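You operate a simulated robot arm through the tools that you are given. There is no shell and no other tool. Be economical: measure what you need, move in short steps, check, and stop when the job is done.

The job below is to be done with a simulated robot arm. You get a single attempt, and the scene is never put back.

## Task
Reload the feeder with the two tabs from the white tray.
Fine: one tab a slot, the orange slide pushed home, the rocker back at HOLD.

It is judged by the outcome, as a careful person would: the job done as asked, and still so three seconds after it is handed in. It fails if anything else is knocked over, pushed out of place, dropped, spilled or broken.

## Robot
A 7-joint arm with a two-finger parallel gripper, fixed in place. Base frame: the origin is at the foot of the arm, x ahead of it, y to its left, z up; the work surface is at about z = 0.85. Lengths are in m, angles in rad, forces in N, time in s.
With the tool pointing down near the work surface it reaches from about 0.3 to 0.7 m from the base axis. Its first joint turns from -1.152 to 1.152 rad. Payload 1.57 kg.
The tool frame sits at the grasp point between the pads (the TCP): z along the fingers, y along the line on which they close. The tips reach 0.03 m beyond it. The gripper opens to 0.11 m. The fingers are 0.024 m wide and 0.012 m thick; the gripper's body (0.048 by 0.112 m) begins 0.078 m behind the TCP.
Orientation is told as [roll, pitch, yaw] about the base's x, y, z axes, in that order, counted from this pose: with the fingers straight down and closing along the base's y, the tool's x points along the base's -x, its y along +y and its z along -z.

## Interface
- The arm moves only by the tool send_rows. Its argument "moves" is a list of rows, each a list of 7 numbers: the shift along the base's x, y, z in m, then the turn, a rotation vector about the base's x, y, z in rad, then the gripper command, from -1 (fully open) to 1 (shut), values between in proportion. In form: [[x, y, z, wx, wy, wz, fingers], ...]. A call has 1 to 20 rows; each row is the pose to reach, as a shift and turn from the pose commanded when the call began. Rows are played at 5 a second. More than 0.05 m and 0.15 rad between two rows, or a gripper value outside its range, and nothing of the call is played. A pose out of reach is approached as far as the arm can. The call stops where the force on the tool passes 90 N (or 10 N more than at its start, if that is more) or the arm is blocked; 0.2 s more then pass. The fingers move at their own pace (about 0.108 m/s each) and stop on an object; they squeeze with about 29 N. The grip force told is the motor's: it shows also when the fingers shut on nothing. Time passes only in rows, and 0.2 s behind the last, so rows that repeat a pose let the fingers close. The reply holds the time, the measured pose of the TCP, the force on the tool along the base axes, the opening and the grip force, in the units named above and with some noise, with the torque about the TCP (base axes, N m) and any sound that the robot's microphone picked up.
- Cameras (640 x 400 px; columns grow to the right, rows downward): "scene" is fixed at [0.165, -0.3968, 1.3998]; the picture's right is [0.75, -0.66, 0.00], its down [-0.40, -0.45, -0.80] and it looks along [0.53, 0.60, -0.60] (base axes); focal length 317 px, centre (320, 200). "wrist" rides on the gripper at [0.07, 0.016, -0.141] in the tool frame; the picture's right is [-0.23, 0.97, 0.00], its down [-0.86, -0.20, -0.48] and it looks along [-0.47, -0.11, 0.88] (tool axes); focal length 222 px, centre (320, 200). There is no depth. A picture from a camera that has moved, and an enlarged one, comes with that camera's place and axes in the base frame and with its lens.
- camera(camera): a new picture of that camera. It takes no simulated time.
- inspect(camera, box): a new picture of the part [left, top, right, bottom] of that camera's present view, enlarged. It takes no simulated time.
- sign_off(): hands the job in; it is judged then, once.

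Go step by step. Nothing tells you positions but the pictures and the camera data: compare them with the known pose of the tool, close in by small moves and look again before you grip or let go. The budget is 120 turns and 64 pictures, counting those below and the enlarged ones. Unless the task says otherwise, let go and move clear before handing in, and close with one line.

The tools are called after "Emit:" as name(argument=value, ...) on one line, values as JSON. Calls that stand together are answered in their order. send_rows: Moves the arm, as the interface text tells. Its arguments: {"type":"object","properties":{"moves":{"type":"array","items":{"type":"array","items":{"type":"number"}}}},"required":["moves"]} The other tools are called the same way: camera (camera) takes a picture; inspect (camera, box) takes an enlarged picture of a part of a camera's view; sign_off () hands the job in.

At the start:

```text
t: 0.0
tool_pos: [0.3387, 0.1203, 1.1189]
ee_rot: [0.0, -0.002, 0.0]
wrist_force: [0.4, 0.6, 0.2]
moment: [0.02, 0.01, 0.01]
width: 0.1103
grasp_force: 0.0
```

scene: 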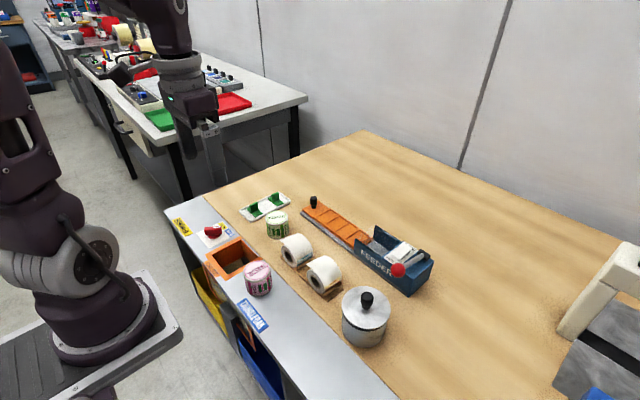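
wrist: 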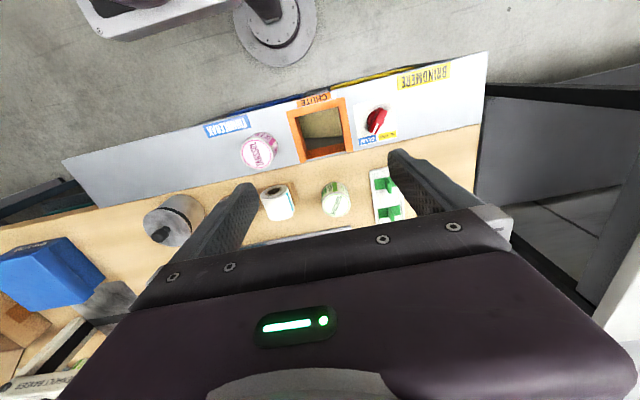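

I see a workbench with a white tray holding green tabs, an orange slide and a blue feeder; I'll take enlarged views first.

Emit:
inspect(camera="scene", box=[230, 180, 340, 250])

Emit:
inspect(camera="scene", box=[290, 185, 450, 300])

Emit:
inspect(camera="scene", box=[160, 200, 300, 300])

```text
5.71 times, centred on (285, 215) of scene
camera zoom: at [0.165, -0.3968, 1.3998], right [0.75, -0.66, 0.0], down [-0.4, -0.45, -0.8], along [0.53, 0.6, -0.6], focal length 1812 px, centre (520, 114)
```

zoom: 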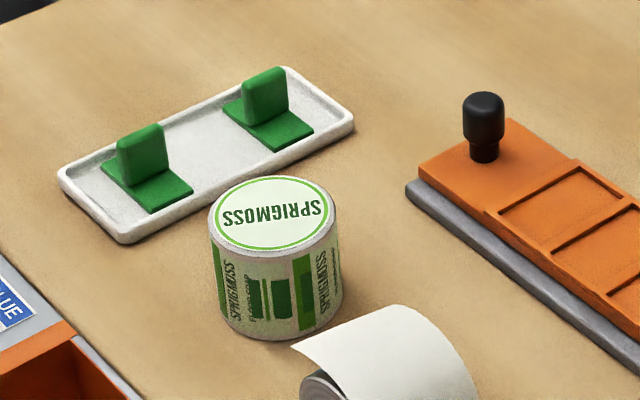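

```text
3.48 times, centred on (370, 242) of scene
camera zoom: at [0.165, -0.3968, 1.3998], right [0.75, -0.66, 0.0], down [-0.4, -0.45, -0.8], along [0.53, 0.6, -0.6], focal length 1103 px, centre (146, 52)
```

zoom: 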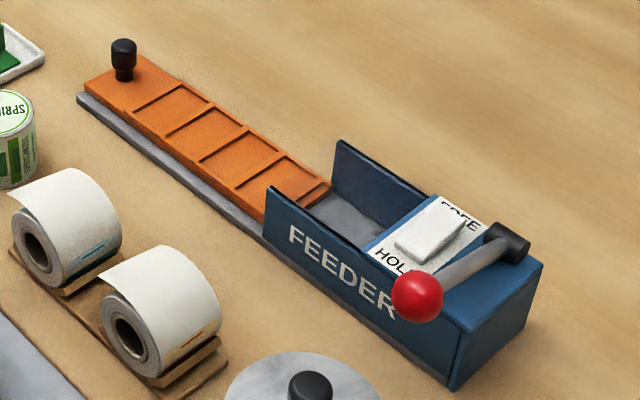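

```text
4.00 times, centred on (230, 250) of scene
camera zoom: at [0.165, -0.3968, 1.3998], right [0.75, -0.66, 0.0], down [-0.4, -0.45, -0.8], along [0.53, 0.6, -0.6], focal length 1268 px, centre (680, 0)
```

zoom: 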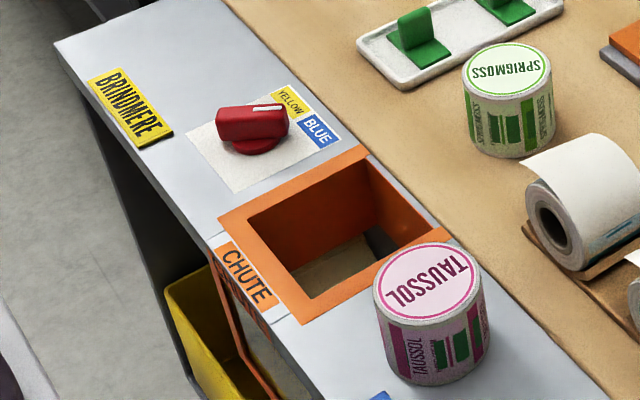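

The tabs stand in the tray near (0.48, 0.23) and (0.55, 0.22). The slide runs along y at x≈0.6 into the feeder, and I'll move above it for a top view.

Emit:
send_rows(moves=[[0.04, -0.01, 0, 0, 0, 0, -1], [0.08, -0.02, 0, 0, 0, 0, -1], [0.12, -0.03, 0, 0, 0, 0, -1], [0.16, -0.04, 0, 0, 0, 0, -1], [0.2, -0.05, 0, 0, 0, 0, -1], [0.22, -0.07, 0, 0, 0, 0, -1], [0.22, -0.07, 0, 0, 0, 0, -1]])

Emit:
camera(camera="wrist")

```text
t: 1.6
tool_pos: [0.5591, 0.0542, 1.1167]
ee_rot: [0.0, 0.0, 0.001]
wrist_force: [-0.6, -0.2, 0.4]
moment: [0.0, 0.01, 0.02]
width: 0.11
grasp_force: 0.0
```

```text
58 pictures are left
camera wrist: at [0.4893, 0.0705, 1.2586], right [0.23, 0.97, 0.0], down [0.86, -0.2, 0.48], along [0.47, -0.11, -0.88], focal length 222 px, centre (320, 200)
```

wrist: 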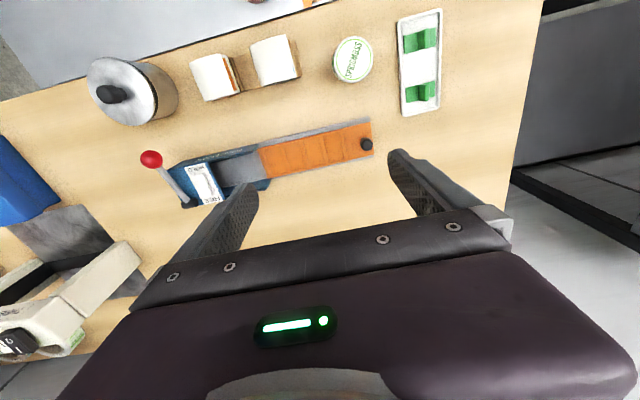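

Emit:
inspect(camera="wrist", box=[135, 105, 395, 225])

Emit:
inspect(camera="wrist", box=[370, 0, 470, 130])

```text
2.46 times, centred on (265, 165) of wrist
camera zoom: at [0.4893, 0.0705, 1.2586], right [0.23, 0.97, 0.0], down [0.86, -0.2, 0.48], along [0.47, -0.11, -0.88], focal length 547 px, centre (455, 286)
```

zoom: 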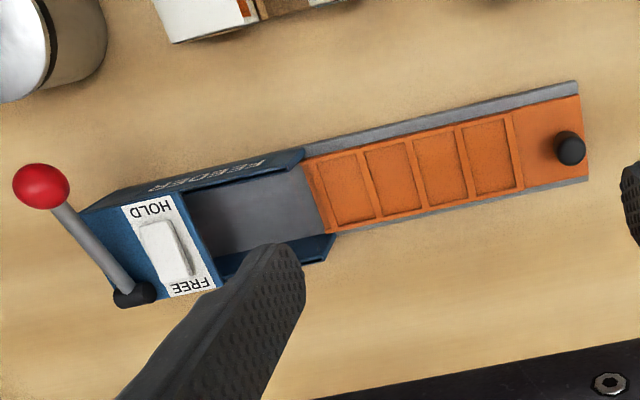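

```text
3.08 times, centred on (420, 65) of wrist
camera zoom: at [0.4893, 0.0705, 1.2586], right [0.23, 0.97, 0.0], down [0.86, -0.2, 0.48], along [0.47, -0.11, -0.88], focal length 684 px, centre (12, 615)
```

zoom: 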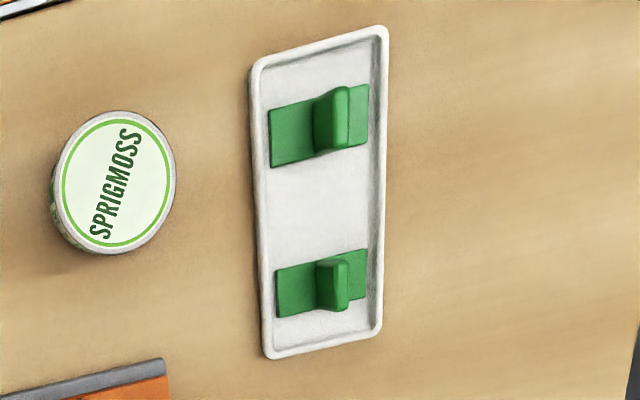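

Slots have centres at about x=0.601, y=0.071/0.033/-0.002/-0.037, with the handle at (0.601, 0.124). I'll look closer at the feeder head and the rocker.

Emit:
send_rows(moves=[[0, -0.05, -0.01, 0, 0, 0, -1], [0, -0.1, -0.03, 0, 0, 0, -1], [-0.01, -0.15, -0.05, 0, 0, 0, -1], [-0.02, -0.185, -0.07, 0, 0, 0, -1], [-0.02, -0.185, -0.07, 0, 0, 0, -1]])

Emit:
camera(camera="wrist")

```text
refused: row 1 steps farther than a row can; nothing moved
```

```text
55 pictures are left
camera wrist: at [0.4893, 0.0705, 1.2586], right [0.23, 0.97, 0.0], down [0.86, -0.2, 0.48], along [0.47, -0.11, -0.88], focal length 222 px, centre (320, 200)
```

wrist: 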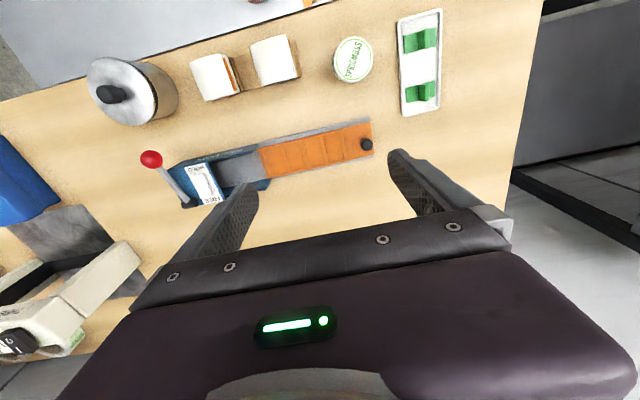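

The step was too large, so I'll repeat it in smaller steps.

Emit:
send_rows(moves=[[0, -0.04, -0.01, 0, 0, 0, -1], [0, -0.08, -0.03, 0, 0, 0, -1], [-0.01, -0.12, -0.045, 0, 0, 0, -1], [-0.02, -0.16, -0.06, 0, 0, 0, -1], [-0.02, -0.185, -0.07, 0, 0, 0, -1], [-0.02, -0.185, -0.07, 0, 0, 0, -1]])

Emit:
camera(camera="wrist")

```text
t: 3.0
tool_pos: [0.5391, -0.1345, 1.0473]
ee_rot: [0.0, -0.001, -0.001]
wrist_force: [-0.1, 0.8, -0.2]
moment: [0.0, -0.01, 0.01]
width: 0.1101
grasp_force: 0.0
```

```text
54 pictures are left
camera wrist: at [0.4695, -0.1171, 1.1894], right [0.23, 0.97, 0.0], down [0.86, -0.2, 0.48], along [0.47, -0.11, -0.88], focal length 222 px, centre (320, 200)
```

wrist: 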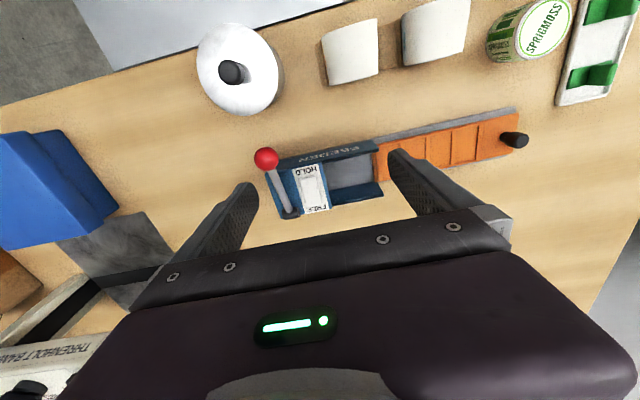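

Emit:
inspect(camera="wrist", box=[245, 130, 395, 225])

Emit:
inspect(camera="scene", box=[350, 220, 440, 300])

```text
4.21 times, centred on (320, 178) of wrist
camera zoom: at [0.4695, -0.1171, 1.1894], right [0.23, 0.97, 0.0], down [0.86, -0.2, 0.48], along [0.47, -0.11, -0.88], focal length 935 px, centre (320, 295)
```

zoom: 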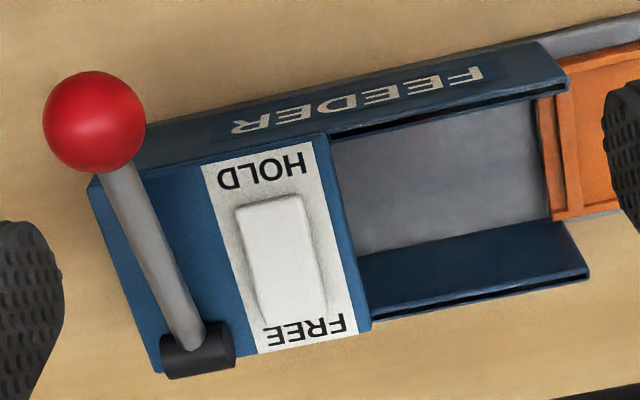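

```text
5.00 times, centred on (395, 260) of scene
camera zoom: at [0.165, -0.3968, 1.3998], right [0.75, -0.66, 0.0], down [-0.4, -0.45, -0.8], along [0.53, 0.6, -0.6], focal length 1585 px, centre (-55, -100)
```

zoom: 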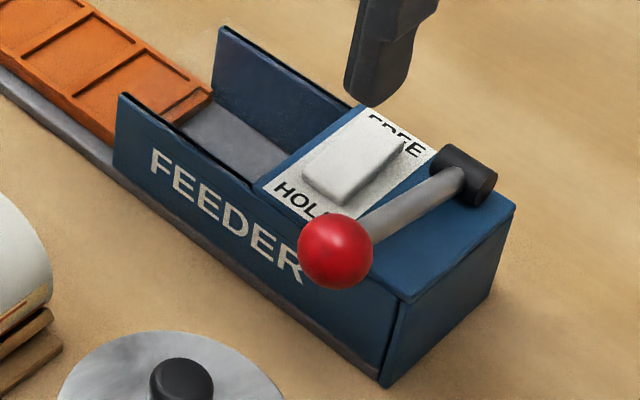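

The HOLD end of the rocker looks raised, meaning it is now FREE. I'll go to the handle side and turn the camera toward -y for a low look into the feeder's mouth.

Emit:
send_rows(moves=[[0.005, 0.03, 0.02, 0, 0, -0.14, -1], [0.01, 0.06, 0.03, 0, 0, -0.28, -1], [0.015, 0.09, 0.03, 0, 0, -0.42, -1], [0.02, 0.12, 0.03, 0, 0, -0.56, -1], [0.025, 0.15, 0.03, 0, 0, -0.7, -1], [0.03, 0.17, 0.03, 0, 0, -0.84, -1], [0.04, 0.19, 0.03, 0, 0, -0.98, -1], [0.05, 0.2, 0.03, 0, 0, -1.12, -1], [0.06, 0.2, 0.03, 0, 0, -1.26, -1], [0.06, 0.2, 0.03, 0, 0, -1.4, -1], [0.06, 0.2, 0.03, 0, 0, -1.5, -1], [0.06, 0.2, 0.03, 0, 0, -1.571, -1]])

Emit:
camera(camera="wrist")

```text
t: 5.6
tool_pos: [0.5986, 0.0653, 1.0779]
ee_rot: [-0.001, 0.0, -1.572]
wrist_force: [0.1, -1.0, 0.1]
moment: [-0.01, 0.03, -0.02]
width: 0.1102
grasp_force: 0.0
```

```text
51 pictures are left
camera wrist: at [0.6142, 0.1356, 1.22], right [0.97, -0.23, 0.0], down [-0.2, -0.85, 0.48], along [-0.11, -0.47, -0.88], focal length 222 px, centre (320, 200)
```

wrist: 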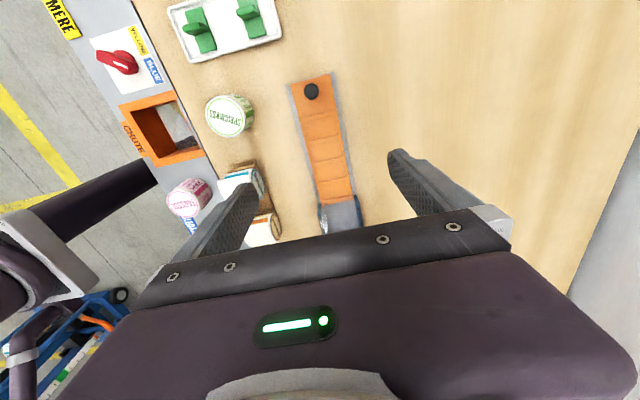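

The hand hides that direction from here, so I'll look into the feeder later with the opposite yaw. From here I'll measure the tabs.

Emit:
inspect(camera="wrist", box=[160, 0, 290, 70])

Emit:
send_rows(moves=[[-0.01, 0.02, 0, 0, 0, 0.145, -1], [-0.02, 0.04, 0, 0, 0, 0.29, -1], [-0.03, 0.06, 0, 0, 0, 0.435, -1], [-0.04, 0.08, 0, 0, 0, 0.58, -1], [-0.05, 0.1, 0, 0, 0, 0.725, -1], [-0.06, 0.12, 0, 0, 0, 0.87, -1], [-0.07, 0.14, 0, 0, 0, 1.015, -1], [-0.08, 0.15, 0, 0, 0, 1.16, -1], [-0.09, 0.16, 0, 0, 0, 1.305, -1], [-0.1, 0.165, 0, 0, 0, 1.45, -1], [-0.11, 0.165, 0, 0, 0, 1.571, -1], [-0.11, 0.165, 0, 0, 0, 1.571, -1]])

Emit:
camera(camera="wrist")

```text
4.92 times, centred on (225, 35) of wrist
camera zoom: at [0.6142, 0.1356, 1.22], right [0.97, -0.23, 0.0], down [-0.2, -0.85, 0.48], along [-0.11, -0.47, -0.88], focal length 1094 px, centre (788, 1012)
```

zoom: 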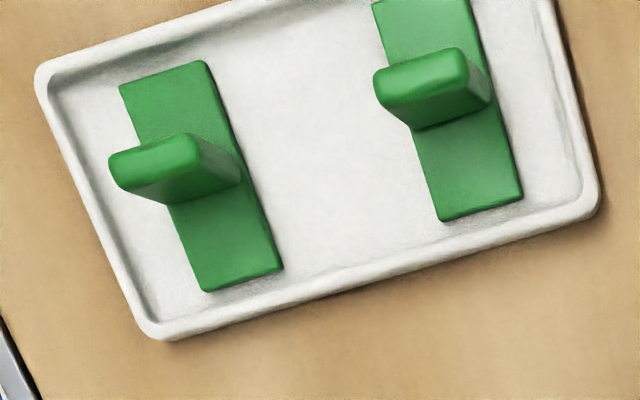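

```text
t: 8.2
tool_pos: [0.4868, 0.2319, 1.0779]
ee_rot: [-0.001, -0.001, 0.001]
wrist_force: [0.3, -0.5, 0.4]
moment: [0.02, -0.02, 0.01]
width: 0.1102
grasp_force: 0.1
```

```text
49 pictures are left
camera wrist: at [0.4166, 0.2482, 1.2203], right [0.23, 0.97, 0.0], down [0.86, -0.2, 0.48], along [0.47, -0.11, -0.88], focal length 222 px, centre (320, 200)
```

wrist: 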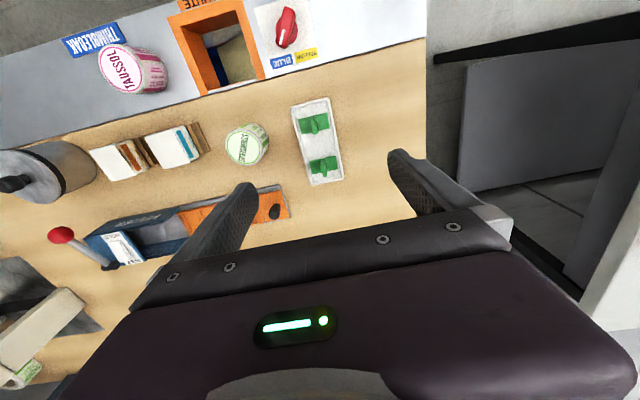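

Emit:
inspect(camera="wrist", box=[270, 90, 370, 190])

```text
4.00 times, centred on (320, 140) of wrist
camera zoom: at [0.4166, 0.2482, 1.2203], right [0.23, 0.97, 0.0], down [0.86, -0.2, 0.48], along [0.47, -0.11, -0.88], focal length 888 px, centre (320, 440)
```

zoom: 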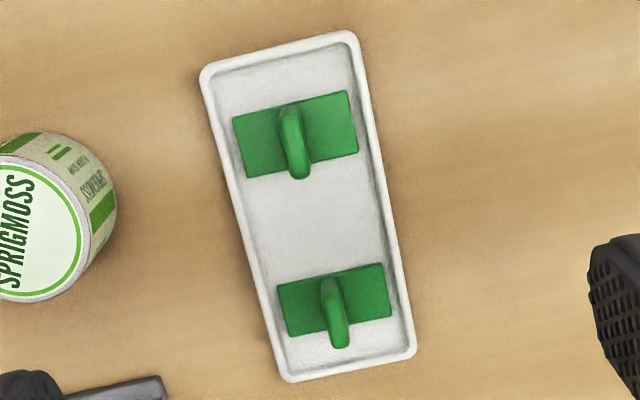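

Tab uprights are at about (0.474, 0.225) and (0.544, 0.224), thin in y, so yaw 0 suits the grasp. I'll descend above the first one with the fingers part-closed and check.

Emit:
send_rows(moves=[[-0.012, -0.007, 0, 0, 0, 0, 0.09], [-0.012, -0.007, -0.04, 0, 0, 0, 0.09], [-0.012, -0.007, -0.08, 0, 0, 0, 0.09], [-0.012, -0.007, -0.12, 0, 0, 0, 0.09], [-0.012, -0.007, -0.135, 0, 0, 0, 0.09], [-0.012, -0.007, -0.135, 0, 0, 0, 0.09]])

Emit:
camera(camera="wrist")

Emit:
inspect(camera="scene", box=[220, 160, 320, 230])

```text
t: 9.6
tool_pos: [0.4744, 0.2223, 0.9425]
ee_rot: [0.0, 0.0, 0.0]
wrist_force: [-1.0, -0.5, -0.5]
moment: [0.0, -0.01, 0.01]
width: 0.05
grasp_force: 0.1
```

```text
47 pictures are left
camera wrist: at [0.4045, 0.2393, 1.0852], right [0.23, 0.97, 0.0], down [0.85, -0.2, 0.48], along [0.47, -0.11, -0.88], focal length 222 px, centre (320, 200)
```

wrist: 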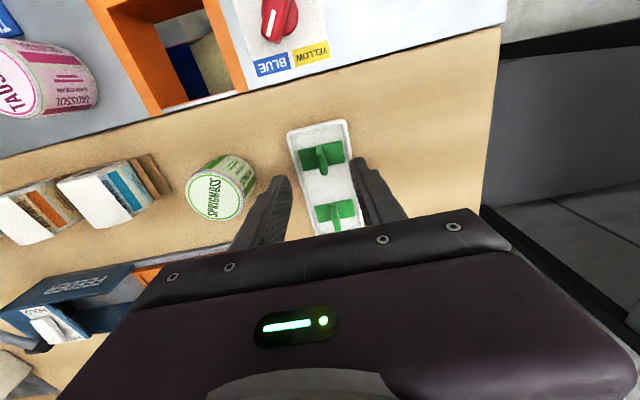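

```text
5.71 times, centred on (270, 195) of scene
camera zoom: at [0.165, -0.3968, 1.3998], right [0.75, -0.66, 0.0], down [-0.4, -0.45, -0.8], along [0.53, 0.6, -0.6], focal length 1812 px, centre (606, 229)
```

zoom: 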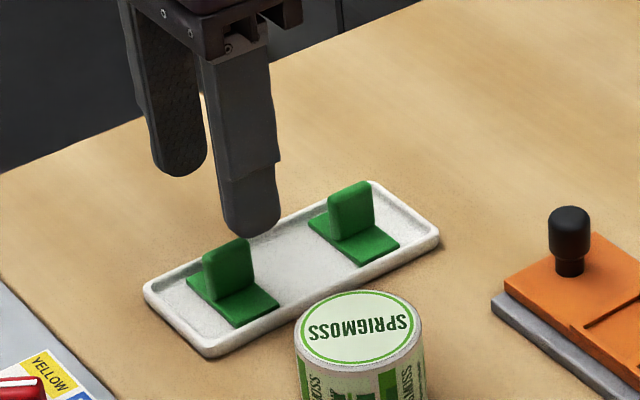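

Emit:
inspect(camera="wrist", box=[260, 110, 400, 240])

```text
3.08 times, centred on (330, 175) of wrist
camera zoom: at [0.4045, 0.2393, 1.0852], right [0.23, 0.97, 0.0], down [0.85, -0.2, 0.48], along [0.47, -0.11, -0.88], focal length 684 px, centre (289, 277)
```

zoom: 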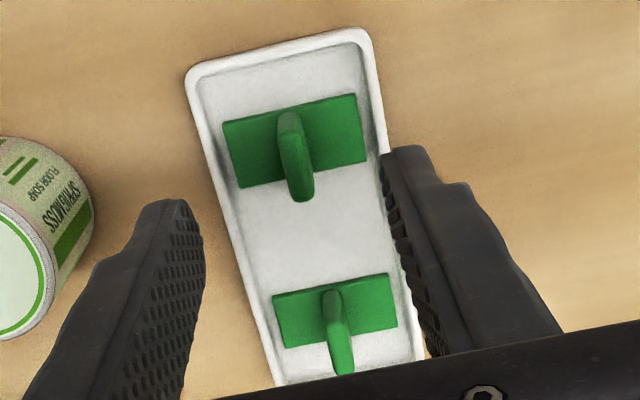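

The tab centre checks out at (0.474, 0.225). I'll descend and grip.

Emit:
send_rows(moves=[[0, 0.003, -0.02, 0, 0, 0, 0.09], [0, 0.003, -0.035, 0, 0, 0, 0.09], [0, 0.003, -0.047, 0, 0, 0, 0.09], [0, 0.003, -0.047, 0, 0, 0, 0.09], [0, 0.003, -0.047, 0, 0, 0, 1], [0, 0.003, -0.047, 0, 0, 0, 1], [0, 0.003, -0.047, 0, 0, 0, 1], [0, 0.003, -0.047, 0, 0, 0, 1]])

Emit:
inspect(camera="scene", box=[220, 160, 320, 230])

```text
t: 11.4
tool_pos: [0.4755, 0.2272, 0.8959]
ee_rot: [-0.001, -0.002, 0.001]
wrist_force: [1.6, -0.6, 0.3]
moment: [-0.02, 0.01, -0.01]
width: 0.0063
grasp_force: 25.8
```

```text
5.71 times, centred on (270, 195) of scene
camera zoom: at [0.165, -0.3968, 1.3998], right [0.75, -0.66, 0.0], down [-0.4, -0.45, -0.8], along [0.53, 0.6, -0.6], focal length 1812 px, centre (606, 229)
```

zoom: 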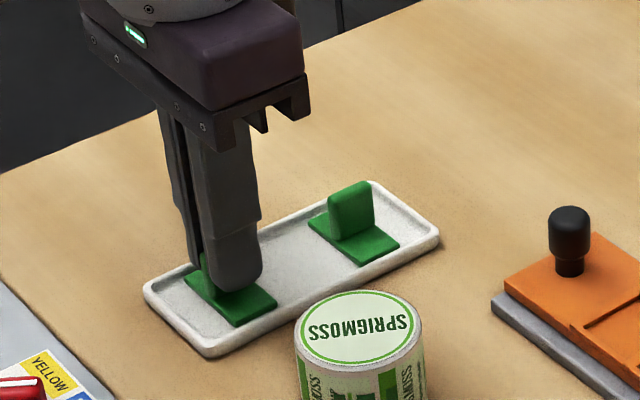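

The tab is gripped. I'll lift, yaw +90°, and move to the handle side.

Emit:
send_rows(moves=[[0, 0, 0.02, 0, 0, 0, 1], [0, 0, 0.06, 0, 0, 0, 1], [0, 0, 0.1, 0, 0, 0, 1], [0.01, 0, 0.13, 0, 0, 0.145, 1], [0.02, 0, 0.16, 0, 0, 0.29, 1], [0.03, 0, 0.17, 0, 0, 0.435, 1], [0.045, 0, 0.17, 0, 0, 0.58, 1], [0.06, 0, 0.17, 0, 0, 0.725, 1], [0.075, 0, 0.17, 0, 0, 0.87, 1], [0.09, -0.02, 0.17, 0, 0, 1.015, 1], [0.105, -0.04, 0.17, 0, 0, 1.16, 1], [0.12, -0.06, 0.17, 0, 0, 1.305, 1], [0.126, -0.07, 0.17, 0, 0, 1.45, 1], [0.126, -0.07, 0.17, 0, 0, 1.571, 1], [0.126, -0.07, 0.17, 0, 0, 1.571, 1]])

Emit:
send_rows(moves=[[0, 0, 0, -0.14, 0, 0, 1], [0, 0, 0, -0.28, 0, 0, 1], [0, 0, 0, -0.42, 0, 0, 1], [0, 0, 0, -0.56, 0, 0, 1], [0, 0, 0, -0.7, 0, 0, 1], [0, 0, 0, -0.7, 0, 0, 1]])

Emit:
camera(camera="wrist")

```text
t: 14.6
tool_pos: [0.601, 0.1573, 1.0668]
ee_rot: [0.0, 0.0, 1.574]
wrist_force: [-0.7, 0.2, 0.2]
moment: [0.0, 0.03, 0.03]
width: 0.0058
grasp_force: 26.1
```

```text
t: 16.0
tool_pos: [0.597, 0.1568, 1.0644]
ee_rot: [0.001, 0.702, 1.569]
wrist_force: [0.3, -0.7, 0.6]
moment: [0.02, -0.01, 0.0]
width: 0.006
grasp_force: 25.9
out of reach, approached as far as the arm can: row 5, 6
```

```text
43 pictures are left
camera wrist: at [0.5798, 0.1934, 1.2192], right [-0.97, 0.17, -0.15], down [0.2, 0.96, -0.19], along [0.11, -0.21, -0.97], focal length 222 px, centre (320, 200)
```

wrist: 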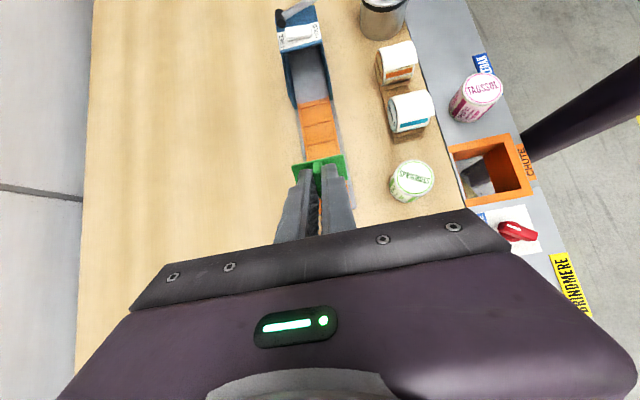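

Emit:
inspect(camera="wrist", box=[260, 0, 370, 110])

Emit:
inspect(camera="wrist", box=[270, 130, 370, 230])

```text
3.64 times, centred on (315, 55) of wrist
camera zoom: at [0.5798, 0.1934, 1.2192], right [-0.97, 0.17, -0.15], down [0.2, 0.96, -0.19], along [0.11, -0.21, -0.97], focal length 808 px, centre (338, 727)
```

zoom: 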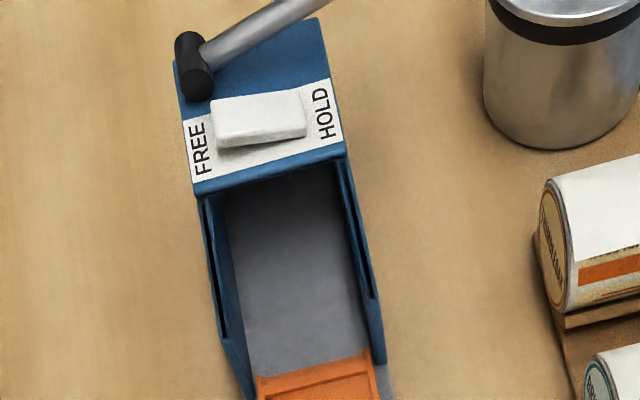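

```text
4.00 times, centred on (320, 180) of wrist
camera zoom: at [0.5798, 0.1934, 1.2192], right [-0.97, 0.17, -0.15], down [0.2, 0.96, -0.19], along [0.11, -0.21, -0.97], focal length 888 px, centre (320, 280)
```

zoom: 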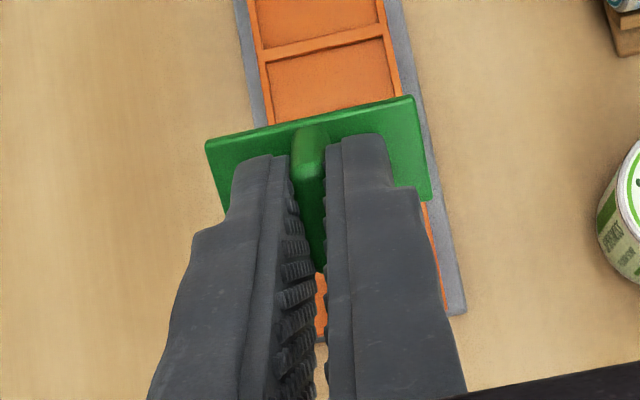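

The block over the far end is a tunnel with room for the slide, and the tab hangs straight. I'll untilt and move above the third slot.

Emit:
send_rows(moves=[[0, 0, 0, 0.14, 0, 0, 1], [0, 0, 0, 0.28, 0, 0, 1], [0, -0.03, 0, 0.42, 0, 0, 1], [0.002, -0.06, 0, 0.56, 0, 0, 1], [0.003, -0.1, 0, 0.7, 0, 0, 1], [0.003, -0.14, -0.02, 0.702, 0, 0, 1], [0.003, -0.158, -0.06, 0.702, 0, 0, 1], [0.003, -0.158, -0.09, 0.702, 0, 0, 1], [0.003, -0.158, -0.11, 0.702, 0, 0, 1], [0.003, -0.158, -0.11, 0.702, 0, 0, 1]])

Emit:
camera(camera="wrist")

Emit:
inspect(camera="scene", box=[300, 170, 400, 250])

```text
t: 18.2
tool_pos: [0.5994, -0.0032, 0.9535]
ee_rot: [0.001, -0.001, 1.572]
wrist_force: [0.8, 0.5, -0.3]
moment: [0.01, -0.03, -0.02]
width: 0.0061
grasp_force: 26.2
```

```text
40 pictures are left
camera wrist: at [0.5832, -0.0731, 1.0954], right [-0.97, 0.23, 0.0], down [0.2, 0.85, 0.48], along [0.11, 0.47, -0.88], focal length 222 px, centre (320, 200)
```

wrist: 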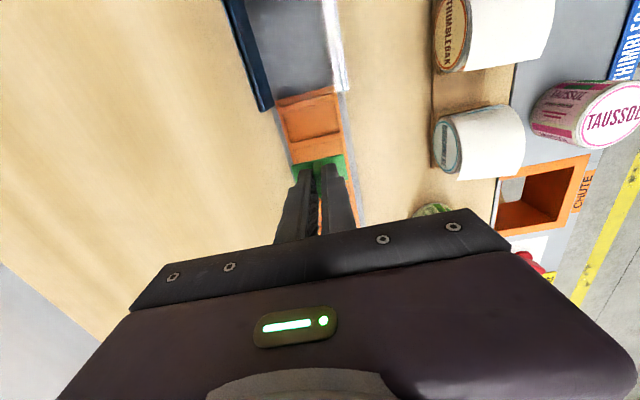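

```text
5.00 times, centred on (350, 210) of scene
camera zoom: at [0.165, -0.3968, 1.3998], right [0.75, -0.66, 0.0], down [-0.4, -0.45, -0.8], along [0.53, 0.6, -0.6], focal length 1585 px, centre (170, 150)
```

zoom: 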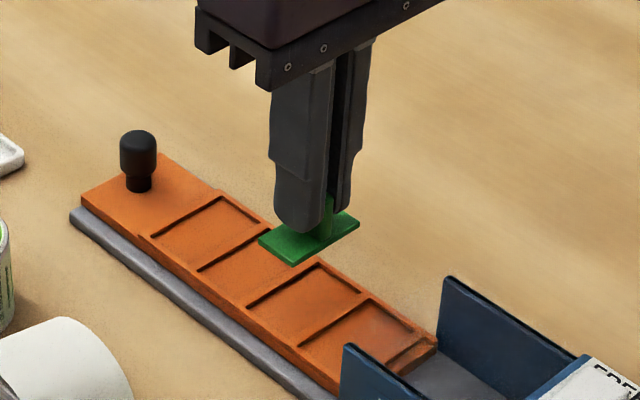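

Emit:
inspect(camera="wrist", box=[260, 80, 380, 200])

```text
3.33 times, centred on (320, 140) of wrist
camera zoom: at [0.5832, -0.0731, 1.0954], right [-0.97, 0.23, 0.0], down [0.2, 0.85, 0.48], along [0.11, 0.47, -0.88], focal length 740 px, centre (320, 400)
```

zoom: 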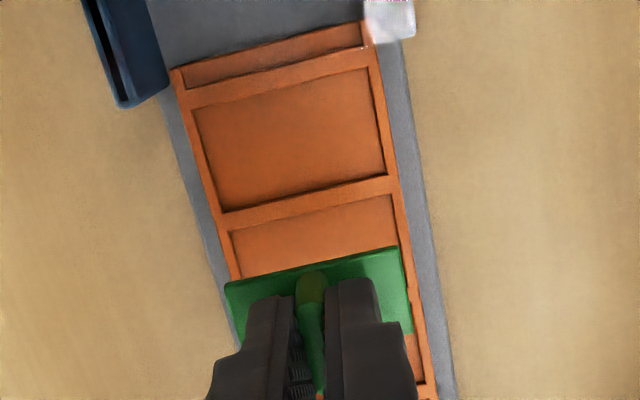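

The tab (0.044×0.025) sits within about 2 mm of the centre of slot 3 (0.051×0.030). I'll nudge y by +0.0015 and lower.

Emit:
send_rows(moves=[[0.0005, 0.0015, -0.015, 0, 0, 0, 1], [0.0005, 0.0015, -0.028, 0, 0, 0, 1], [0.0005, 0.0015, -0.036, 0, 0, 0, 1], [0.0005, 0.0015, -0.039, 0, 0, 0, 1], [0.0005, 0.0015, -0.039, 0, 0, 0, 1]])

Emit:
inspect(camera="scene", box=[310, 190, 380, 246])

Emit:
inspect(camera="wrist", box=[260, 80, 380, 200])

```text
t: 19.4
tool_pos: [0.5982, 0.0001, 0.9161]
ee_rot: [0.001, -0.002, 1.57]
wrist_force: [-0.4, 0.3, -0.5]
moment: [0.01, -0.01, -0.04]
width: 0.006
grasp_force: 25.9
```

```text
7.14 times, centred on (345, 218) of scene
camera zoom: at [0.165, -0.3968, 1.3998], right [0.75, -0.66, 0.0], down [-0.4, -0.45, -0.8], along [0.53, 0.6, -0.6], focal length 2264 px, centre (141, 71)
```

zoom: 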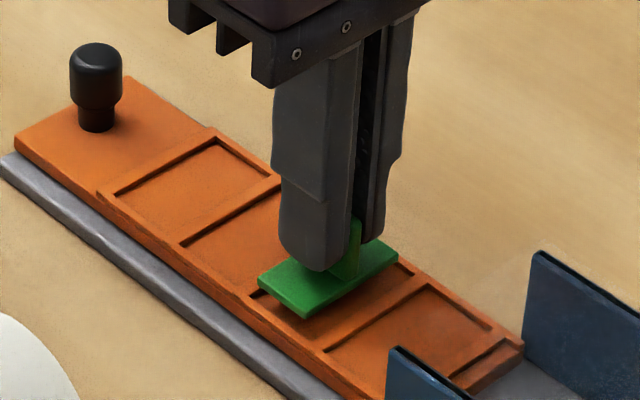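

```text
3.33 times, centred on (320, 140) of wrist
camera zoom: at [0.5826, -0.0706, 1.0585], right [-0.97, 0.23, 0.0], down [0.2, 0.85, 0.48], along [0.11, 0.47, -0.88], focal length 740 px, centre (320, 400)
```

zoom: 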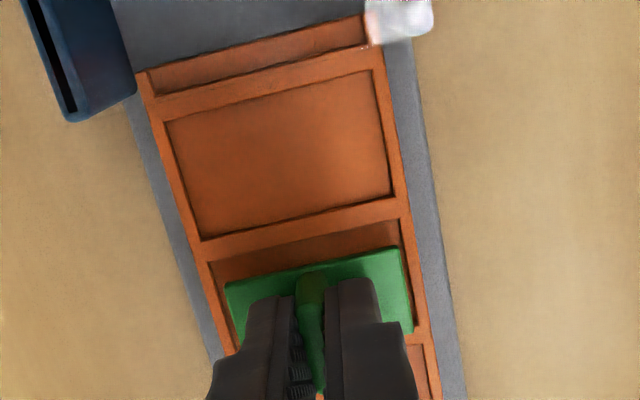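

Well aligned, with a few millimetres left to go. I'll lower in small steps until contact.

Emit:
send_rows(moves=[[0.001, 0, -0.002, 0, 0, 0, 1], [0.001, 0, -0.004, 0, 0, 0, 1], [0.001, 0, -0.006, 0, 0, 0, 1], [0.001, 0, -0.006, 0, 0, 0, 1]])

Emit:
inspect(camera="scene", box=[310, 190, 380, 246])

```text
t: 20.4
tool_pos: [0.6013, -0.0008, 0.911]
ee_rot: [0.0, -0.001, 1.571]
wrist_force: [-0.2, -0.1, -0.5]
moment: [0.04, 0.02, -0.01]
width: 0.006
grasp_force: 25.8
```

```text
7.14 times, centred on (345, 218) of scene
camera zoom: at [0.165, -0.3968, 1.3998], right [0.75, -0.66, 0.0], down [-0.4, -0.45, -0.8], along [0.53, 0.6, -0.6], focal length 2264 px, centre (141, 71)
```

zoom: 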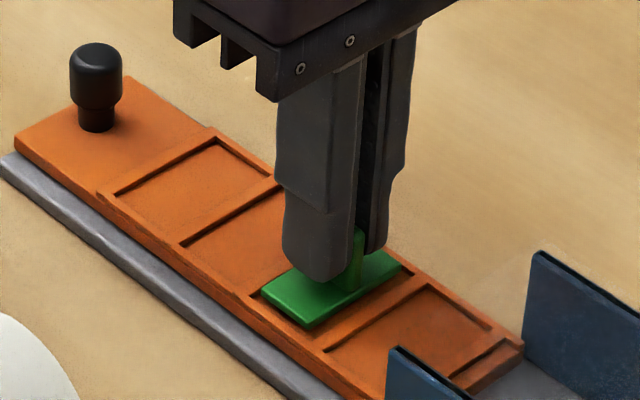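

Emit:
send_rows(moves=[[0, 0, -0.0015, 0, 0, 0, 1], [0, 0, -0.003, 0, 0, 0, 1], [0, 0, -0.0045, 0, 0, 0, 1], [0, 0, -0.0045, 0, 0, 0, 1]])

Emit:
inspect(camera="scene", box=[310, 190, 380, 246])

```text
t: 21.4
tool_pos: [0.6004, -0.0008, 0.9071]
ee_rot: [-0.004, -0.002, 1.57]
wrist_force: [1.0, 0.2, 25.7]
moment: [0.0, 0.01, -0.01]
width: 0.006
grasp_force: 26.0
```

```text
7.14 times, centred on (345, 218) of scene
camera zoom: at [0.1645, -0.3968, 1.3999], right [0.75, -0.66, 0.0], down [-0.4, -0.45, -0.8], along [0.53, 0.6, -0.6], focal length 2264 px, centre (141, 71)
```

zoom: 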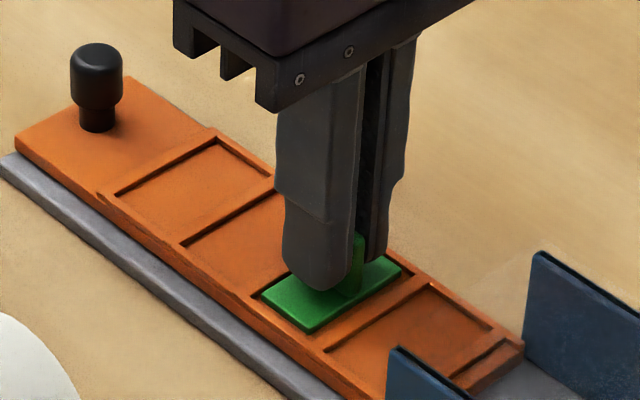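

Contact is made and the tab sits in the pocket. I'll relax, release and rise.

Emit:
send_rows(moves=[[0, 0, 0.001, 0, 0, 0, 1], [0, 0, 0.001, 0, 0, 0, 0.5], [0, 0, 0.001, 0, 0, 0, 0.3], [0, 0, 0.001, 0, 0, 0, 0.3], [0, 0, 0.02, 0, 0, 0, 0.3], [0, 0, 0.05, 0, 0, 0, 0.3], [0, 0, 0.09, 0, 0, 0, 0.3]])

Emit:
inspect(camera="scene", box=[310, 190, 380, 246])

```text
t: 23.0
tool_pos: [0.6015, -0.0029, 0.9925]
ee_rot: [0.0, -0.002, 1.569]
wrist_force: [-0.6, 0.6, 1.0]
moment: [-0.02, -0.01, 0.0]
width: 0.0386
grasp_force: 0.0
```

```text
7.14 times, centred on (345, 218) of scene
camera zoom: at [0.165, -0.3968, 1.3998], right [0.75, -0.66, 0.0], down [-0.4, -0.45, -0.8], along [0.53, 0.6, -0.6], focal length 2264 px, centre (141, 71)
```

zoom: 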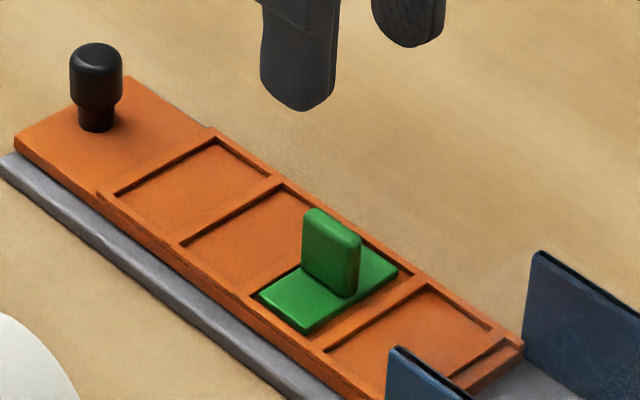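

Tab one is well seated in slot 3. Now to the second tab, turning back to yaw 0.

Emit:
send_rows(moves=[[0, 0, 0.03, 0, 0, 0, 0.09], [0, 0.02, 0.05, 0, 0, -0.145, 0.09], [-0.005, 0.05, 0.05, 0, 0, -0.29, 0.09], [-0.01, 0.08, 0.05, 0, 0, -0.435, 0.09], [-0.02, 0.11, 0.05, 0, 0, -0.58, 0.09], [-0.03, 0.14, 0.05, 0, 0, -0.725, 0.09], [-0.04, 0.17, 0.05, 0, 0, -0.87, 0.09], [-0.05, 0.19, 0.05, 0, 0, -1.015, 0.09], [-0.057, 0.21, 0.05, 0, 0, -1.16, 0.09], [-0.057, 0.2255, 0.05, 0, 0, -1.305, 0.09], [-0.057, 0.2255, 0.05, 0, 0, -1.45, 0.09], [-0.057, 0.2255, 0.04, 0, 0, -1.571, 0.09], [-0.057, 0.2255, 0, 0, 0, -1.571, 0.09], [-0.057, 0.2255, -0.04, 0, 0, -1.571, 0.09], [-0.057, 0.2255, -0.05, 0, 0, -1.571, 0.09], [-0.057, 0.2255, -0.05, 0, 0, -1.571, 0.09]])

Emit:
inspect(camera="wrist", box=[260, 80, 400, 220])

```text
t: 26.4
tool_pos: [0.543, 0.2247, 0.9459]
ee_rot: [0.002, -0.002, 0.001]
wrist_force: [-0.5, -0.1, -0.6]
moment: [0.01, -0.03, 0.01]
width: 0.0501
grasp_force: 0.0
```

```text
2.86 times, centred on (330, 150) of wrist
camera zoom: at [0.4727, 0.2402, 1.088], right [0.23, 0.97, 0.0], down [0.85, -0.2, 0.48], along [0.47, -0.11, -0.88], focal length 635 px, centre (291, 343)
```

zoom: 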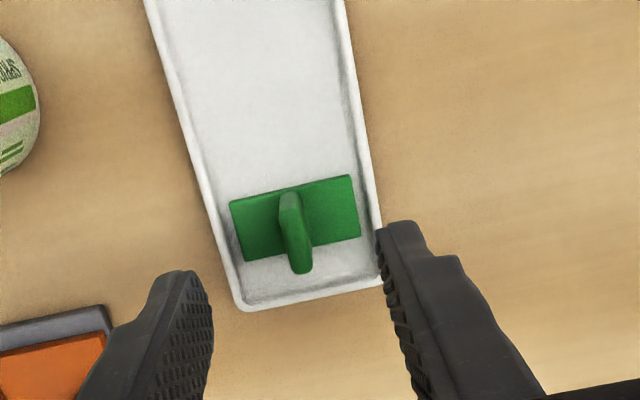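

The tool is centred over tab two. I'll descend and grip.

Emit:
send_rows(moves=[[0, 0.0005, -0.02, 0, 0, 0, 0.09], [0, 0.0005, -0.038, 0, 0, 0, 0.09], [0, 0.0005, -0.049, 0, 0, 0, 0.09], [0, 0.0005, -0.049, 0, 0, 0, 0.09], [0, 0.0005, -0.049, 0, 0, 0, 1], [0, 0.0005, -0.049, 0, 0, 0, 1], [0, 0.0005, -0.049, 0, 0, 0, 1], [0, 0.0005, -0.049, 0, 0, 0, 1]])

```text
t: 28.2
tool_pos: [0.5445, 0.2245, 0.8969]
ee_rot: [0.001, -0.002, 0.001]
wrist_force: [-1.0, 0.3, 0.0]
moment: [0.0, 0.02, -0.02]
width: 0.006
grasp_force: 25.8
```

Emit:
send_rows(moves=[[0, 0, 0.02, 0, 0, 0, 1], [0, 0, 0.06, 0, 0, 0, 1], [0, 0, 0.1, 0, 0, 0, 1], [0.01, 0, 0.13, 0, 0, 0.145, 1], [0.02, 0, 0.14, 0, 0, 0.29, 1], [0.03, -0.01, 0.14, 0, 0, 0.435, 1], [0.04, -0.03, 0.14, 0, 0, 0.58, 1], [0.045, -0.05, 0.14, 0, 0, 0.725, 1], [0.05, -0.07, 0.14, 0, 0, 0.87, 1], [0.055, -0.09, 0.14, 0, 0, 1.015, 1], [0.056, -0.12, 0.14, 0, 0, 1.16, 1], [0.056, -0.15, 0.14, 0, 0, 1.305, 1], [0.056, -0.18, 0.14, 0, 0, 1.45, 1], [0.056, -0.19, 0.12, 0, 0, 1.571, 1], [0.056, -0.19, 0.08, 0, 0, 1.571, 1], [0.056, -0.19, 0.055, 0, 0, 1.571, 1], [0.056, -0.19, 0.055, 0, 0, 1.571, 1]])

Emit:
inspect(camera="wrist", box=[260, 80, 380, 200])

Emit:
inspect(camera="scene", box=[300, 180, 380, 244])

```text
t: 31.8
tool_pos: [0.6002, 0.0359, 0.9526]
ee_rot: [0.002, -0.002, 1.57]
wrist_force: [-0.6, -0.3, -1.0]
moment: [0.01, 0.0, 0.01]
width: 0.0059
grasp_force: 26.0
```

```text
3.33 times, centred on (320, 140) of wrist
camera zoom: at [0.5836, -0.0337, 1.0947], right [-0.97, 0.23, 0.0], down [0.2, 0.85, 0.48], along [0.11, 0.47, -0.88], focal length 740 px, centre (320, 400)
```

zoom: 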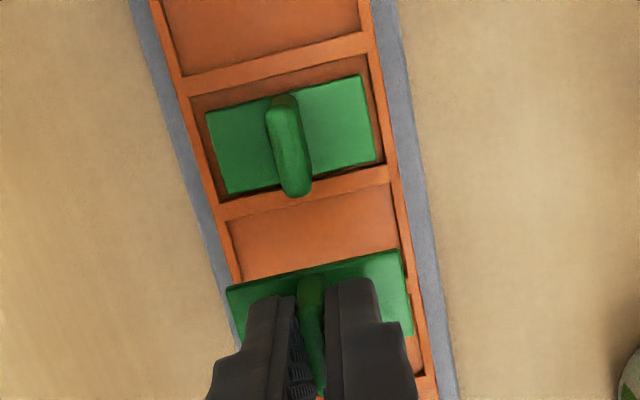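

```text
6.25 times, centred on (340, 212) of scene
camera zoom: at [0.165, -0.3968, 1.3998], right [0.75, -0.66, 0.0], down [-0.4, -0.45, -0.8], along [0.53, 0.6, -0.6], focal length 1981 px, centre (195, 125)
```

zoom: 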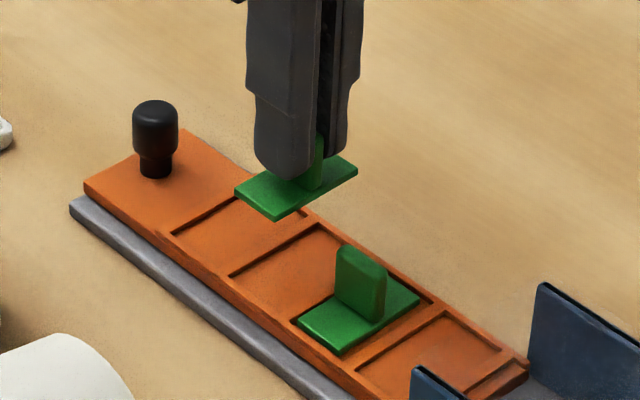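

Tab two is about 1 mm off the centre of slot 2; I'll correct that and lower.

Emit:
send_rows(moves=[[0, -0.001, -0.015, 0, 0, 0, 1], [0, -0.001, -0.03, 0, 0, 0, 1], [0, -0.001, -0.039, 0, 0, 0, 1], [0, -0.001, -0.042, 0, 0, 0, 1], [0, -0.001, -0.0435, 0, 0, 0, 1], [0, -0.001, -0.0445, 0, 0, 0, 1], [0, -0.001, -0.0445, 0, 0, 0, 1]])

Emit:
inspect(camera="scene", box=[310, 190, 380, 246])

```text
t: 33.4
tool_pos: [0.6009, 0.0337, 0.9085]
ee_rot: [-0.003, -0.001, 1.57]
wrist_force: [-1.6, -0.1, 18.9]
moment: [0.04, 0.0, -0.02]
width: 0.0059
grasp_force: 25.9
```

```text
7.14 times, centred on (345, 218) of scene
camera zoom: at [0.1646, -0.3968, 1.3999], right [0.75, -0.66, 0.0], down [-0.4, -0.45, -0.8], along [0.53, 0.6, -0.6], focal length 2264 px, centre (141, 71)
```

zoom: 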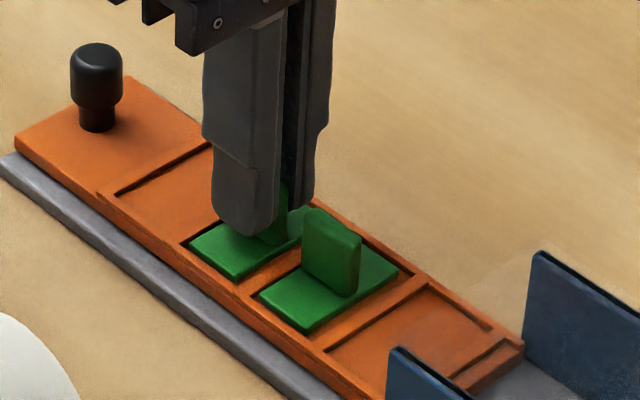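

Seated with contact. I'll release and lift clear.

Emit:
send_rows(moves=[[0, 0, 0.001, 0, 0, 0, 1], [0, 0, 0.001, 0, 0, 0, 0.5], [0, 0, 0.001, 0, 0, 0, 0.3], [0, 0, 0.001, 0, 0, 0, 0.3], [0, 0, 0.02, 0, 0, 0, 0.3], [0, 0, 0.05, 0, 0, 0, 0.3], [0, 0.03, 0.08, 0, 0, 0, 0.3], [0, 0.06, 0.11, 0, 0, 0, 0.3], [0, 0.06, 0.11, 0, 0, 0, 0.3]])

Emit:
inspect(camera="wrist", box=[240, 0, 400, 200])

Emit:
inspect(camera="scene", box=[300, 180, 380, 244])

```text
t: 35.4
tool_pos: [0.5972, 0.0916, 1.0147]
ee_rot: [0.0, -0.001, 1.571]
wrist_force: [0.4, 1.0, 0.2]
moment: [0.01, 0.0, -0.02]
width: 0.0386
grasp_force: 0.1
```

```text
2.00 times, centred on (320, 100) of wrist
camera zoom: at [0.5805, 0.0207, 1.1576], right [-0.97, 0.23, 0.0], down [0.2, 0.85, 0.48], along [0.11, 0.47, -0.88], focal length 444 px, centre (320, 400)
```

zoom: 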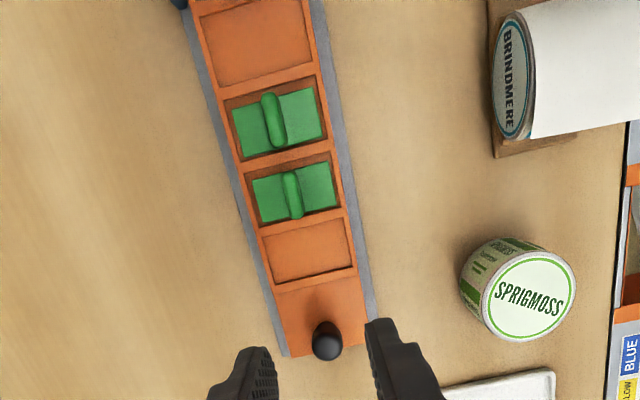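

```text
6.25 times, centred on (340, 212) of scene
camera zoom: at [0.165, -0.3968, 1.3998], right [0.75, -0.66, 0.0], down [-0.4, -0.45, -0.8], along [0.53, 0.6, -0.6], focal length 1981 px, centre (195, 125)
```

zoom: 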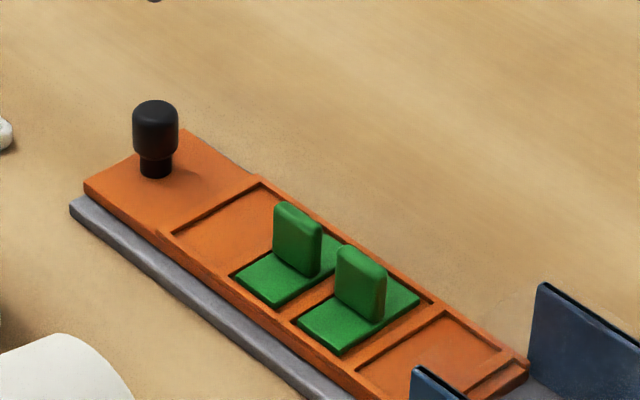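

Both tabs are seated. I'll now position over the black handle at about (0.600, 0.122).

Emit:
send_rows(moves=[[0.001, 0.015, 0, 0, 0, 0, 0.09], [0.001, 0.029, -0.02, 0, 0, 0, 0.09], [0.001, 0.029, -0.06, 0, 0, 0, 0.09], [0.001, 0.029, -0.07, 0, 0, 0, 0.09], [0.001, 0.029, -0.07, 0, 0, 0, 0.09]])

Emit:
inspect(camera="wrist", box=[240, 80, 400, 230])

Emit:
inspect(camera="scene", box=[280, 160, 360, 224])

```text
t: 36.6
tool_pos: [0.5975, 0.1216, 0.9476]
ee_rot: [0.0, -0.001, 1.572]
wrist_force: [0.0, 0.5, -0.5]
moment: [0.01, 0.02, 0.01]
width: 0.0498
grasp_force: 0.2
```

```text
2.67 times, centred on (320, 155) of wrist
camera zoom: at [0.5815, 0.0514, 1.0886], right [-0.97, 0.23, 0.0], down [0.2, 0.85, 0.48], along [0.11, 0.47, -0.88], focal length 592 px, centre (320, 320)
```

zoom: 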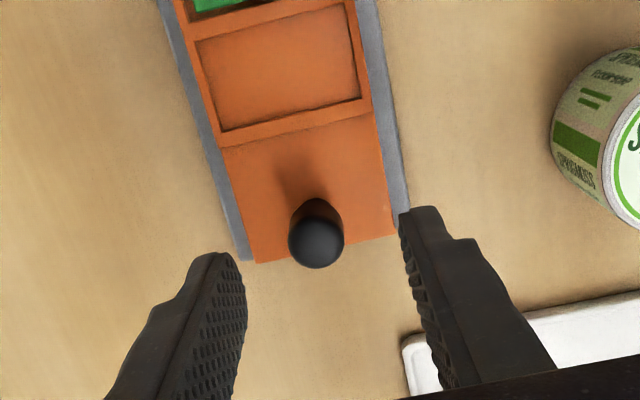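

```text
6.25 times, centred on (320, 192) of scene
camera zoom: at [0.165, -0.3968, 1.3998], right [0.75, -0.66, 0.0], down [-0.4, -0.45, -0.8], along [0.53, 0.6, -0.6], focal length 1981 px, centre (320, 250)
```

zoom: 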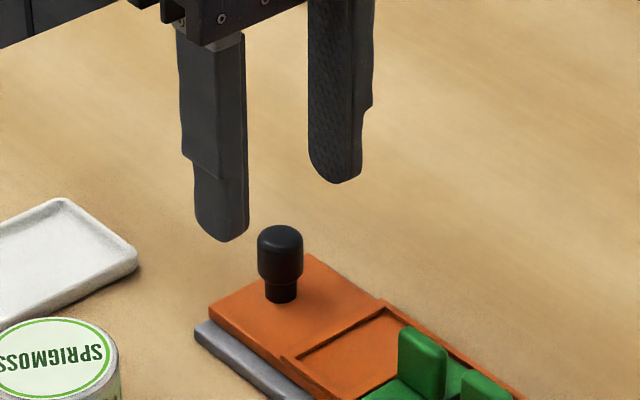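

Emit:
send_rows(moves=[[0.002, 0.003, -0.015, 0, 0, 0, 0.09], [0.002, 0.003, -0.03, 0, 0, 0, 0.09], [0.002, 0.003, -0.04, 0, 0, 0, 0.09], [0.002, 0.003, -0.04, 0, 0, 0, 0.4], [0.002, 0.003, -0.04, 0, 0, 0, 0.7], [0.002, 0.003, -0.04, 0, 0, 0, 1], [0.002, 0.003, -0.04, 0, 0, 0, 1], [0.002, 0.003, -0.04, 0, 0, 0, 1]])

Emit:
inspect(camera="scene", box=[280, 160, 360, 224])

```text
t: 38.4
tool_pos: [0.6009, 0.1258, 0.9067]
ee_rot: [0.002, -0.002, 1.572]
wrist_force: [-20.7, 0.7, 0.6]
moment: [-0.07, 0.53, -0.04]
width: 0.0194
grasp_force: 33.1
```

```text
6.25 times, centred on (320, 192) of scene
camera zoom: at [0.1645, -0.3968, 1.3999], right [0.75, -0.66, 0.0], down [-0.4, -0.45, -0.8], along [0.53, 0.6, -0.6], focal length 1981 px, centre (320, 250)
```

zoom: 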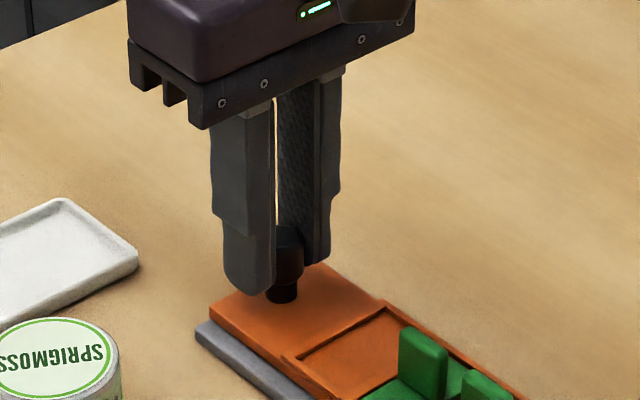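

Gripped, with a side force from a small x offset. I'll ease it by 1 mm and push gently toward -y.

Emit:
send_rows(moves=[[-0.001, 0, 0, 0, 0, 0, 1], [-0.001, -0.004, 0, 0, 0, 0, 1], [-0.001, -0.009, 0, 0, 0, 0, 1], [-0.001, -0.015, 0, 0, 0, 0, 1], [-0.001, -0.015, 0, 0, 0, 0, 1]])

Emit:
inspect(camera="scene", box=[300, 170, 450, 290])

```text
t: 39.6
tool_pos: [0.6, 0.1109, 0.9057]
ee_rot: [-0.001, -0.003, 1.571]
wrist_force: [-20.2, -0.5, 12.2]
moment: [0.17, 0.57, -0.05]
width: 0.0192
grasp_force: 33.4
```

```text
3.33 times, centred on (375, 230) of scene
camera zoom: at [0.1643, -0.3969, 1.3999], right [0.75, -0.66, 0.0], down [-0.4, -0.45, -0.8], along [0.53, 0.6, -0.6], focal length 1057 px, centre (137, 100)
```

zoom: 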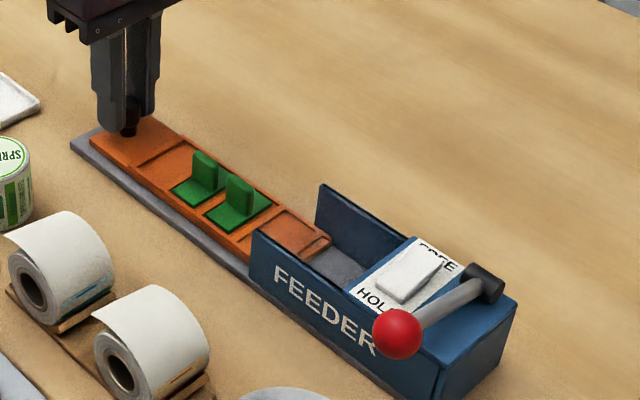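

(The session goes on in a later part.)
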